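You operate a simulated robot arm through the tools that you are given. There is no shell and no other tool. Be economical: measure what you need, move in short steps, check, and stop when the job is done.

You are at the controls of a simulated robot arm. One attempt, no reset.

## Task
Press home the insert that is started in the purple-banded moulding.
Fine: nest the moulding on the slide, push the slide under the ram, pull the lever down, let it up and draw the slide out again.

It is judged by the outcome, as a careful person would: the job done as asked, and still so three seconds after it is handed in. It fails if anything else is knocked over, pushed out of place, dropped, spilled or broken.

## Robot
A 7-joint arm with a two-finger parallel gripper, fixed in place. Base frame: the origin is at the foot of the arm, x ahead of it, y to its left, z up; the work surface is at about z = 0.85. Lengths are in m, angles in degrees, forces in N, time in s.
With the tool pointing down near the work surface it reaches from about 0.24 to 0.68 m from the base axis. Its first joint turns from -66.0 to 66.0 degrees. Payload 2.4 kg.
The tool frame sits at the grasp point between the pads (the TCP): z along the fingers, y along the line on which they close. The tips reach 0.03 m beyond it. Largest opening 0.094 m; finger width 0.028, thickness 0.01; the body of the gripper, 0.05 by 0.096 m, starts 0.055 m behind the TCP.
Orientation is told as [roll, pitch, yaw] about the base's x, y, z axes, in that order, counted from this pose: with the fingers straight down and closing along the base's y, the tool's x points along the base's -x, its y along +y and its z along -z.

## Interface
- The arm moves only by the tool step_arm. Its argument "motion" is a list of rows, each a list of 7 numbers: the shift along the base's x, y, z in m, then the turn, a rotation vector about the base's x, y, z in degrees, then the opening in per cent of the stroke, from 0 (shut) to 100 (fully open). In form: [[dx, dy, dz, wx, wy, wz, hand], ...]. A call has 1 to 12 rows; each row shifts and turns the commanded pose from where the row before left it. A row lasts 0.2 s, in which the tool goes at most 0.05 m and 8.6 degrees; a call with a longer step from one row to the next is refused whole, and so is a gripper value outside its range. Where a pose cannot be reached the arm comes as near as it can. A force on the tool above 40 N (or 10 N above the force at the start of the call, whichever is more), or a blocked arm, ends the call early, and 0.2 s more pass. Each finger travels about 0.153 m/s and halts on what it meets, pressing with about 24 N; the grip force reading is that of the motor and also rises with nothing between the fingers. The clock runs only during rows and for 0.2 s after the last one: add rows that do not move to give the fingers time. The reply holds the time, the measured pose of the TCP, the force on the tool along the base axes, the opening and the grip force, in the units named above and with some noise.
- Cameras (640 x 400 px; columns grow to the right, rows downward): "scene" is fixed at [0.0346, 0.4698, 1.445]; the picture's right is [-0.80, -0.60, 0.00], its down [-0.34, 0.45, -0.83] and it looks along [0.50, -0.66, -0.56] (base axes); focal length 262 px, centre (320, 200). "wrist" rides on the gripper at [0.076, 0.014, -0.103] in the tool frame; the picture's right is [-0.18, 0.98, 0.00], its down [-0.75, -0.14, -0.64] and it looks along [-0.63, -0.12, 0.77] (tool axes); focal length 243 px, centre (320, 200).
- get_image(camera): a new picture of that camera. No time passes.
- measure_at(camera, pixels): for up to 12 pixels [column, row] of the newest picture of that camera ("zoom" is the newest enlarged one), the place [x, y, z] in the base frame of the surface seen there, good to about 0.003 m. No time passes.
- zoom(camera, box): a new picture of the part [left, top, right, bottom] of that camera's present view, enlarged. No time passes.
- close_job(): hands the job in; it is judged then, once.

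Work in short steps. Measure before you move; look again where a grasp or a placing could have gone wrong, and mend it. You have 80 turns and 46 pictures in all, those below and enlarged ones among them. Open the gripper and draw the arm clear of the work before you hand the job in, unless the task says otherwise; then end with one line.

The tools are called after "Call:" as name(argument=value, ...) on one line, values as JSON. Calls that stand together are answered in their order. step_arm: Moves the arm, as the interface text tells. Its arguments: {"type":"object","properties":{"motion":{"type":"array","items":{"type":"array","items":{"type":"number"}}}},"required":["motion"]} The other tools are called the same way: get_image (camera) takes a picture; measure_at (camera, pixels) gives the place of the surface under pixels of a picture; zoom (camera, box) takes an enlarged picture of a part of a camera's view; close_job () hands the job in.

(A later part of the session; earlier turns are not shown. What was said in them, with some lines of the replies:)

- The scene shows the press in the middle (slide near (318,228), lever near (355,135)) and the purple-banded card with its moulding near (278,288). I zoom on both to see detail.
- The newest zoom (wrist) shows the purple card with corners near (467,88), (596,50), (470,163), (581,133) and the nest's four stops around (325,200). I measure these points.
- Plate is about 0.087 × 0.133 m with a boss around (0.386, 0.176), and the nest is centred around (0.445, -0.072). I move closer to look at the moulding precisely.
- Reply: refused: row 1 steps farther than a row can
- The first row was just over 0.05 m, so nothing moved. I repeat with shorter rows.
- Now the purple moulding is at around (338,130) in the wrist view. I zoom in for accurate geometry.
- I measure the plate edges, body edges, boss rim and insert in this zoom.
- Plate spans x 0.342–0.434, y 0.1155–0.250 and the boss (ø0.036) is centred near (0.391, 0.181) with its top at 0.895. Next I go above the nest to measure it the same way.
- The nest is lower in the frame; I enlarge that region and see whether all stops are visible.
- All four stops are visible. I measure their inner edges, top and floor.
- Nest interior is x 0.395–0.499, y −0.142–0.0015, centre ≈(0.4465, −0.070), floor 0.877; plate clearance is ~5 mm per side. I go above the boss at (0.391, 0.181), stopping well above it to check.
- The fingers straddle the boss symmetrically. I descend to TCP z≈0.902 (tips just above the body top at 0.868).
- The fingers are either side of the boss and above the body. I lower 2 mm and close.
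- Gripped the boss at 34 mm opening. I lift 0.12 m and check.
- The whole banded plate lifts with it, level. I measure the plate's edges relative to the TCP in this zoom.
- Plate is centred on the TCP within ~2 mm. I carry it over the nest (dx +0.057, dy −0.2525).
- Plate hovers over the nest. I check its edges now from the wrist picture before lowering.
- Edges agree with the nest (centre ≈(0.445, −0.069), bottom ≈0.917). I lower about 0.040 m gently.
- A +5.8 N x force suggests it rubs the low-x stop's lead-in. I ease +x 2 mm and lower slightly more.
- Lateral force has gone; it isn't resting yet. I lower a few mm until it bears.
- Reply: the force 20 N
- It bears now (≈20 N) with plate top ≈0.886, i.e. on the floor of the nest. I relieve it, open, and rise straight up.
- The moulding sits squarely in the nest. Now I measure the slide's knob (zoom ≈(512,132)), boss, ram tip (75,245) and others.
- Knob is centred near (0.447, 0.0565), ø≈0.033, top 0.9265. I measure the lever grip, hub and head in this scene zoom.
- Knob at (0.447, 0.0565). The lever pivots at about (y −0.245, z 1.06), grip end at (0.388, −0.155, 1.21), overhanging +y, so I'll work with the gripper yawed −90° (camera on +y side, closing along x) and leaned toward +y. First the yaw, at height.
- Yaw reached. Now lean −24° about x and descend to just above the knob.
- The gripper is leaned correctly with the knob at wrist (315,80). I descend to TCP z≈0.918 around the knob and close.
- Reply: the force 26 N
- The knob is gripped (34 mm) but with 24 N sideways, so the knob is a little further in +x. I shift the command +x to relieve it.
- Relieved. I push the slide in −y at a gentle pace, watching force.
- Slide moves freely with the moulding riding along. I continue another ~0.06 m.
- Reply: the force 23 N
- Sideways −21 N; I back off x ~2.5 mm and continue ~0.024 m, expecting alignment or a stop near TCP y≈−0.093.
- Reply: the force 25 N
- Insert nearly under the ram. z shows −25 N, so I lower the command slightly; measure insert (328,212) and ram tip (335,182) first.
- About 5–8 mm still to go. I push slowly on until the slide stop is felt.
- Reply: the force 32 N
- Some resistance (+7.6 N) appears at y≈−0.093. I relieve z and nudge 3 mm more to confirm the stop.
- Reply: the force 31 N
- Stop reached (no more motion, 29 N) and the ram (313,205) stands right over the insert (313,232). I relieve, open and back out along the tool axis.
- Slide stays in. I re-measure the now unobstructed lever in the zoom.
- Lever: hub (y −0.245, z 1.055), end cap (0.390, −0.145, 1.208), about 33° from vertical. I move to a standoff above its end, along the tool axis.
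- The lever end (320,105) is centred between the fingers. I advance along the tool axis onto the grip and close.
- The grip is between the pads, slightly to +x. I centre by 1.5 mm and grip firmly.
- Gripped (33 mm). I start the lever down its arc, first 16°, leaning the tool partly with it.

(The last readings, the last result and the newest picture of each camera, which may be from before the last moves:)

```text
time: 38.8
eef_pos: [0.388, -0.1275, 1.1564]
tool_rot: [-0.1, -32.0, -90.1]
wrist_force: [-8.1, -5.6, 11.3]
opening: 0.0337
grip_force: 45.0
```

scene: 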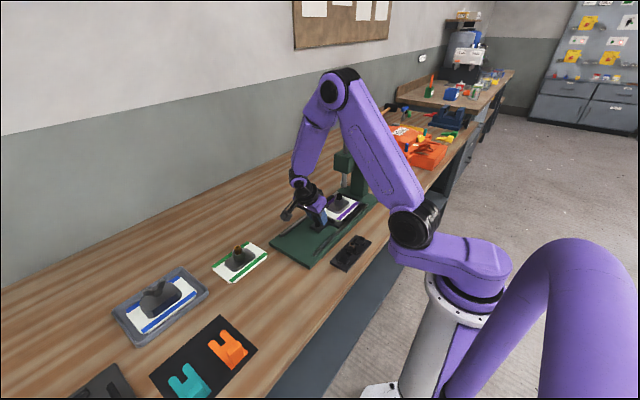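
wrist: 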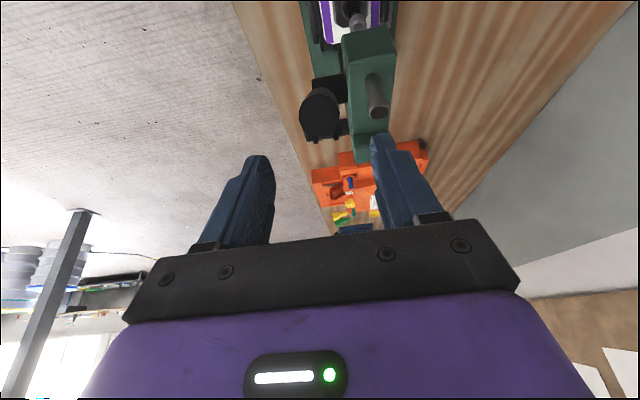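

Lever follows with modest force. Continue to about 74°.

Call:
step_arm(motion=[[-0.0005, 0.0064, -0.0087, -2, 0, 0, 10], [0, 0.0064, -0.0088, -2, 0, 0, 10], [0, 0.0051, -0.0096, -2, 0, 0, 10], [0, 0.005, -0.0096, -2, 0, 0, 10], [0, 0.0038, -0.0102, -2, 0, 0, 10], [0, 0.0037, -0.0102, -2, 0, 0, 10], [0, 0, 0, 0, 0, 0, 10]])

Call:
zoom(camera="scene", box=[290, 110, 390, 220])

```text
time: 40.4
eef_pos: [0.3878, -0.0974, 1.0992]
tool_rot: [-0.1, -44.0, -89.8]
wrist_force: [-8.4, 7.9, 14.9]
opening: 0.0354
grip_force: 45.0
```

```text
3.64 times, centred on (340, 165) of scene
```

zoom: 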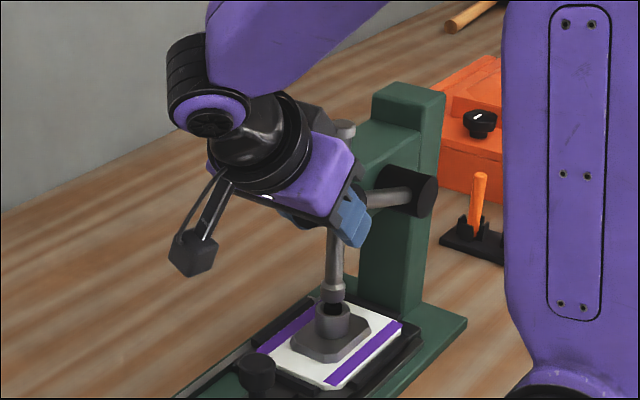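

The ram tip has reached the insert (334,295). I press on in smaller steps, keeping the tool angle.

Call:
step_arm(motion=[[0, 0.0013, -0.007, -1, 0, 0, 10], [0, 0.0012, -0.007, -1, 0, 0, 10], [0, 0.001, -0.0072, -1, 0, 0, 10], [0, 0, 0, 0, 0, 0, 10]])

Call:
zoom(camera="scene", box=[310, 160, 380, 230])

```text
time: 41.4
eef_pos: [0.3873, -0.093, 1.0784]
tool_rot: [-0.1, -46.9, -90.0]
wrist_force: [-5.9, 13.8, 12.7]
opening: 0.0359
grip_force: 44.9
```

```text
5.71 times, centred on (345, 195) of scene
```

zoom: 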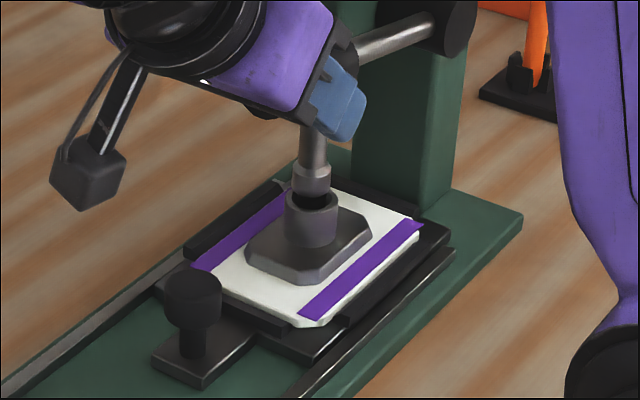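

The ram is pressing the insert into the boss. Keep pulling down, watching for the hard stop.

Call:
step_arm(motion=[[0, 0.0015, -0.006, -1, 0, 0, 10], [0, 0.001, -0.006, -1, 0, 0, 10], [0, 0, -0.006, -1, 0, 0, 10], [0, 0, 0, 0, 0, 0, 10]])

```text
time: 42.4
eef_pos: [0.3874, -0.0902, 1.0621]
tool_rot: [0.1, -50.2, -90.1]
wrist_force: [-2.4, -3.2, 23.0]
opening: 0.0359
grip_force: 45.0
```

Force z rose to 23 N, still moving. Continue.

Call:
step_arm(motion=[[0, 0, -0.005, 0, 0, 0, 10], [0, 0, -0.005, 0, 0, 0, 10], [0, -0.0005, -0.005, 0, 0, 0, 10], [0, 0, 0, 0, 0, 0, 10]])

Call:
zoom(camera="scene", box=[310, 160, 380, 230])

```text
time: 43.4
eef_pos: [0.388, -0.0892, 1.0455]
tool_rot: [-0.1, -49.9, -89.8]
wrist_force: [5.5, 2.1, 14.6]
opening: 0.0356
grip_force: 44.7
```

```text
5.71 times, centred on (345, 195) of scene
```

zoom: 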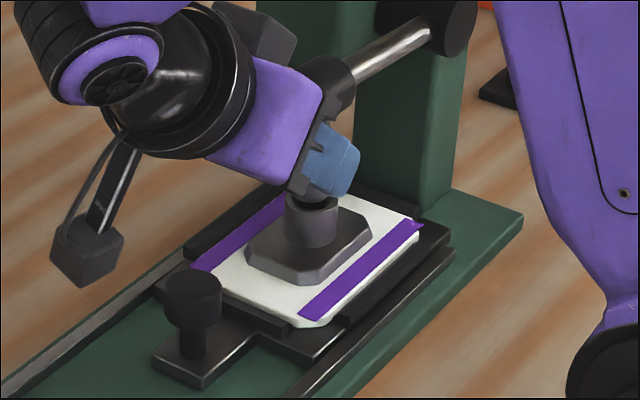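

Still moving at 14.6 N. I continue slowly until a firm stop.

Call:
step_arm(motion=[[0, -0.0005, -0.005, 0, 0, 0, 10], [0, -0.0005, -0.005, 0, 0, 0, 10], [0, -0.001, -0.005, 0, 0, 0, 10], [0, 0, 0, 0, 0, 0, 10]])

```text
time: 44.1
eef_pos: [0.389, -0.0915, 1.0383]
tool_rot: [0.4, -50.4, -90.4]
wrist_force: [-7.9, 5.8, 26.5]
opening: 0.0359
grip_force: 45.3
stopped in row 3: the force on the tool passed its limit (the readings are from after the stop); the commanded pose is now the measured one
```

The force limit tripped at z≈1.038: likely the insert is home or at the stop. I push once more to confirm.

Call:
step_arm(motion=[[0, -0.0005, -0.003, 0, 0, 0, 10], [0, -0.0005, -0.003, 0, 0, 0, 10], [0, 0, -0.003, 0, 0, 0, 10], [0, 0, 0, 0, 0, 0, 10]])

Call:
zoom(camera="scene", box=[310, 160, 380, 230])

```text
time: 44.4
eef_pos: [0.3881, -0.0907, 1.0374]
tool_rot: [0.6, -50.8, -90.5]
wrist_force: [-9.8, 7.1, 23.7]
opening: 0.0358
grip_force: 45.0
stopped in row 1: the force on the tool passed its limit (the readings are from after the stop); the commanded pose is now the measured one
```

```text
5.71 times, centred on (345, 195) of scene
```

zoom: 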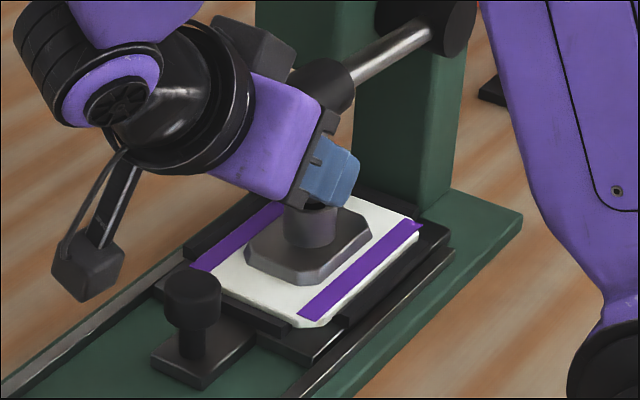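

Firm stop confirmed at the same height. I let the lever up along the arc in reverse, tool leaning back with it.

Call:
step_arm(motion=[[0, 0.0005, 0.009, 1.5, 0, 0, 10], [0, 0.0005, 0.01, 1.5, 0, 0, 10], [0, -0.0007, 0.0108, 1.7, 0, 0, 10], [0, -0.0008, 0.0109, 1.7, 0, 0, 10], [0, -0.0022, 0.0106, 1.7, 0, 0, 10], [0, -0.0023, 0.0106, 1.7, 0, 0, 10], [0, -0.0037, 0.0102, 1.7, 0, 0, 10], [0, -0.0038, 0.0102, 1.7, 0, 0, 10], [0, 0, 0, 0, 0, 0, 10]])

```text
time: 46.4
eef_pos: [0.3877, -0.1078, 1.1199]
tool_rot: [0.2, -37.4, -90.1]
wrist_force: [-0.4, -26.3, -18.7]
opening: 0.0361
grip_force: 44.7
```

Radial pull of ~30 N inward; I correct the command toward the hub by ~4 mm and continue up.

Call:
step_arm(motion=[[0, -0.004, -0.001, 0, 0, 0, 10], [0, -0.0055, 0.0096, 1.7, 0, 0, 10], [0, -0.0052, 0.0096, 1.7, 0, 0, 10], [0, -0.0064, 0.0087, 1.7, 0, 0, 10], [0, -0.0064, 0.0088, 1.7, 0, 0, 10], [0, -0.0076, 0.0078, 1.7, 0, 0, 10], [0, -0.0075, 0.0078, 1.7, 0, 0, 10], [0, 0, 0, 0, 0, 0, 10]])

```text
time: 48.2
eef_pos: [0.3881, -0.1478, 1.1701]
tool_rot: [0.1, -27.2, -90.1]
wrist_force: [2.6, -15.0, -25.8]
opening: 0.0361
grip_force: 44.8
```

Nearly up (≈40°). A last bit to the original angle, also easing inward.

Call:
step_arm(motion=[[0, -0.006, 0.002, 1, 0, 0, 10], [0, -0.006, 0.004, 1, 0, 0, 10], [0, -0.003, 0.002, 1, 0, 0, 10], [0, 0, 0, 0, 0, 0, 10]])

Call:
zoom(camera="scene", box=[290, 100, 390, 220])

```text
time: 48.9
eef_pos: [0.3893, -0.1512, 1.1726]
tool_rot: [-0.4, -24.7, -89.6]
wrist_force: [-5.7, 7.9, 2.1]
opening: 0.0361
grip_force: 45.2
stopped in row 3: the force on the tool passed its limit (the readings are from after the stop); the commanded pose is now the measured one
```

```text
3.33 times, centred on (340, 160) of scene
```

zoom: 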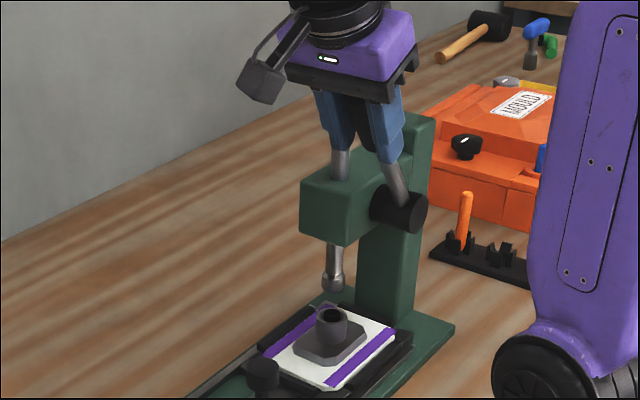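

The lever met its upper stop, the ram is up and the insert no longer protrudes from the boss (330,313). I open and back out along the tool axis.

Call:
step_arm(motion=[[0, 0, 0, 0, 0, 0, 30], [0, 0, 0, 0, 0, 0, 50], [0, 0, 0, 0, 0, 0, 65], [0, 0, 0, 0, 0, 0, 65], [0, 0.015, 0.034, 0, 0, 0, 65], [0, 0.015, 0.034, 0, 0, 0, 65], [0, 0.015, 0.034, 0, 0, 0, 65], [0, 0.02, 0.015, 0, 0, 0, 65], [0, 0.04, 0, 0, 0, 0, 65], [0.01, 0.04, 0, 0, 0, 0, 65]])

Call:
zoom(camera="scene", box=[290, 100, 390, 240])

```text
time: 51.1
eef_pos: [0.3977, -0.0078, 1.2913]
tool_rot: [-0.3, -24.7, -89.8]
wrist_force: [-0.1, 0.3, -0.4]
opening: 0.0613
grip_force: 0.0
```

```text
2.86 times, centred on (340, 170) of scene
```

zoom: 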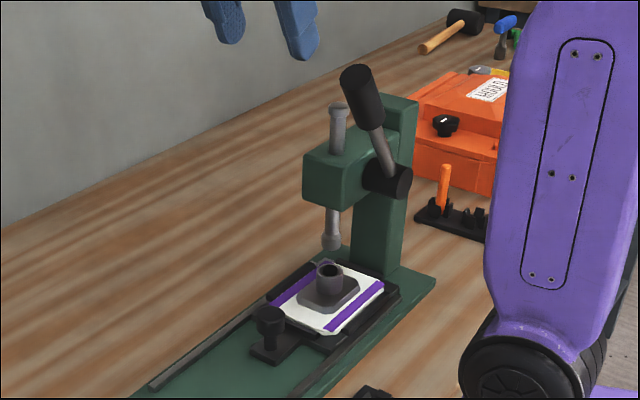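

Lever stays up and the boss shows an empty-looking rim with the insert down inside. Now I return to the knob: first to the standoff on its approach line.

Call:
step_arm(motion=[[0.015, 0.006, -0.03, 0, 0, 0, 65], [0.015, 0.006, -0.03, 0, 0, 0, 65], [0.015, 0.006, -0.03, 0, 0, 0, 65], [0.008, 0.0045, -0.035, 0, 0, 0, 65], [0, -0.016, -0.037, 0, 0, 0, 65], [0, -0.016, -0.037, 0, 0, 0, 65], [0, -0.016, -0.037, 0, 0, 0, 65], [0, -0.016, -0.037, 0, 0, 0, 65], [0, 0, 0, 0, 0, 0, 65]])

Call:
get_image(camera="wrist")

```text
time: 53.1
eef_pos: [0.4494, -0.0478, 1.0166]
tool_rot: [-0.3, -24.5, -89.7]
wrist_force: [-0.3, -0.2, -0.6]
opening: 0.0614
grip_force: 0.1
```

```text
4 pictures are left
```

wrist: 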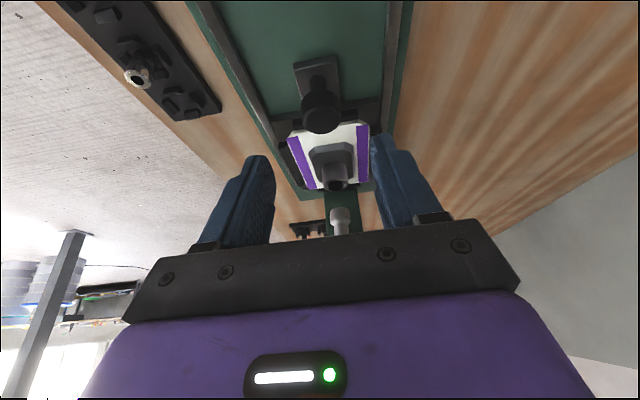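

Knob (320,110) is centred between the fingers. I finish the approach and grip.

Call:
step_arm(motion=[[0.0005, -0.016, -0.035, 0, 0, 0, 65], [0.0005, -0.016, -0.035, 0, 0, 0, 65], [0, -0.0127, -0.0266, 0, 0, 0, 65], [0, 0, 0, 0, 0, 0, 65], [0, 0, 0, 0, 0, 0, 35], [0, 0, 0, 0, 0, 0, 15], [0, 0, 0, 0, 0, 0, 15]])

```text
time: 54.7
eef_pos: [0.4507, -0.0954, 0.9195]
tool_rot: [-0.7, -24.7, -89.8]
wrist_force: [-18.3, 3.2, -2.6]
opening: 0.0336
grip_force: 44.8
```

Knob gripped; I ease x by −2 mm and draw the slide out.

Call:
step_arm(motion=[[-0.0025, 0, 0, 0, 0, 0, 15], [0, 0.004, 0, 0, 0, 0, 15], [0, 0.008, 0, 0, 0, 0, 15], [0, 0.01, 0, 0, 0, 0, 15], [0, 0.01, 0, 0, 0, 0, 15], [0, 0.01, 0, 0, 0, 0, 15], [0, 0.01, 0, 0, 0, 0, 15], [0, 0.01, 0, 0, 0, 0, 15], [0, 0.01, 0, 0, 0, 0, 15], [0, 0.005, 0, 0, 0, 0, 15], [0, 0, 0, 0, 0, 0, 15]])

```text
time: 57.1
eef_pos: [0.4504, -0.0157, 0.9203]
tool_rot: [-0.3, -24.7, -89.7]
wrist_force: [3.2, 0.2, -30.2]
opening: 0.0335
grip_force: 45.0
```

Moving well; z shows −30 N, so I lower the command by 1.5 mm and draw the remaining ~0.072 m.

Call:
step_arm(motion=[[0, 0, -0.0018, 0, 0, 0, 15], [0, 0.005, 0, 0, 0, 0, 15], [0, 0.01, 0, 0, 0, 0, 15], [0, 0.01, 0, 0, 0, 0, 15], [0, 0.01, 0, 0, 0, 0, 15], [0, 0.01, 0, 0, 0, 0, 15], [0, 0.01, 0, 0, 0, 0, 15], [0, 0.01, 0, 0, 0, 0, 15], [0, 0.006, 0, 0, 0, 0, 15], [0, 0, 0, 0, 0, 0, 15]])

```text
time: 59.3
eef_pos: [0.4508, 0.0547, 0.9183]
tool_rot: [-0.2, -24.6, -89.7]
wrist_force: [-0.6, 0.5, 35.3]
opening: 0.0333
grip_force: 45.1
```

Almost at the outer position (0.0567 at start). I relieve z, nudge 2 mm, then open.

Call:
step_arm(motion=[[0, 0, 0.0015, 0, 0, 0, 15], [0, 0.002, 0, 0, 0, 0, 15], [0, 0, 0, 0, 0, 0, 15]])

```text
time: 60.1
eef_pos: [0.4497, 0.0563, 0.9197]
tool_rot: [-0.5, -24.6, -89.7]
wrist_force: [12.0, -12.7, -6.3]
opening: 0.0332
grip_force: 44.8
```

Outer stop felt (−12.7 N). I release and back out well clear.

Call:
step_arm(motion=[[0.001, -0.001, 0, 0, 0, 0, 15], [0, 0, 0, 0, 0, 0, 40], [0, 0, 0, 0, 0, 0, 65], [0, 0, 0, 0, 0, 0, 65], [0, 0.008, 0.018, 0, 0, 0, 65], [0, 0.016, 0.037, 0, 0, 0, 65], [0, 0.016, 0.037, 0, 0, 0, 65], [0, 0.016, 0.037, 0, 0, 0, 65], [0, 0.016, 0.037, 0, 0, 0, 65], [0, 0, 0.045, 0, 0, 0, 65], [0, 0, 0.045, 0, 0, 0, 65]])

Call:
zoom(camera="scene", box=[270, 110, 400, 270])

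Call:
zoom(camera="scene", box=[290, 200, 350, 260])

```text
time: 62.5
eef_pos: [0.4496, 0.1272, 1.1779]
tool_rot: [-0.4, -24.5, -89.5]
wrist_force: [1.1, -0.3, -0.2]
opening: 0.0611
grip_force: 0.1
```

```text
2.50 times, centred on (335, 190) of scene
```

zoom: 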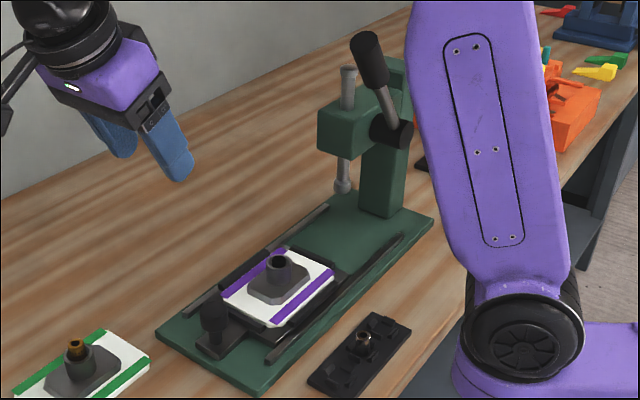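

```text
6.67 times, centred on (320, 230) of scene
```

zoom: 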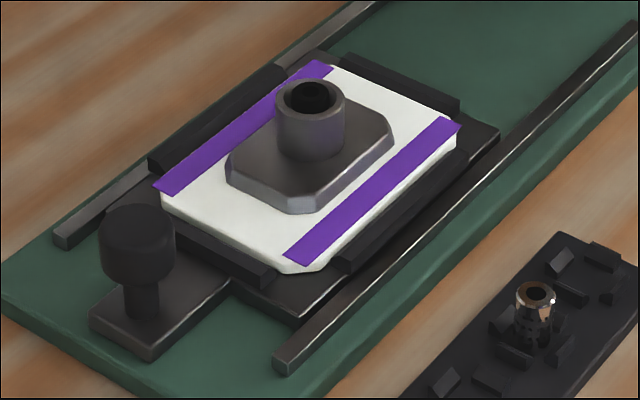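

The insert sits down in the boss. I check its depth against the rim.

Call:
measure_at(camera="zoom", pixels=[[310, 88], [310, 98], [300, 95], [322, 95], [280, 97], [340, 97], [310, 115], [310, 79]])

```text
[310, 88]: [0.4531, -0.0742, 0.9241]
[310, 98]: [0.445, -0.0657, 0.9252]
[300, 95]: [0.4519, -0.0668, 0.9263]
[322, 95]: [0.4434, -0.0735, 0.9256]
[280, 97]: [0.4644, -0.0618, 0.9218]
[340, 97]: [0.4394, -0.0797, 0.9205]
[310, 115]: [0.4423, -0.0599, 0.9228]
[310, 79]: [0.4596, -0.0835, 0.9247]
```

Insert top ≈0.925 against rim ≈0.923 (was ≈0.936). One tight look to make sure it's evenly seated.

Call:
zoom(camera="scene", box=[310, 207, 330, 227])

```text
16.00 times, centred on (320, 217) of scene
```

zoom: 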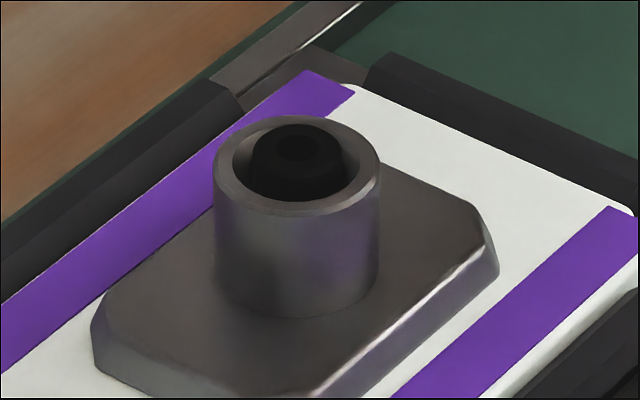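

The insert is upright and flush with the boss rim, the lever is up, the slide is out and the arm is clear, so I hand in.

Call:
close_job()

```text
The job is handed in.
```

The insert in the purple-banded moulding is pressed home, about flush with the boss rim. The slide is drawn out with the moulding still in its nest, the lever is up, and the arm is clear with the gripper open.
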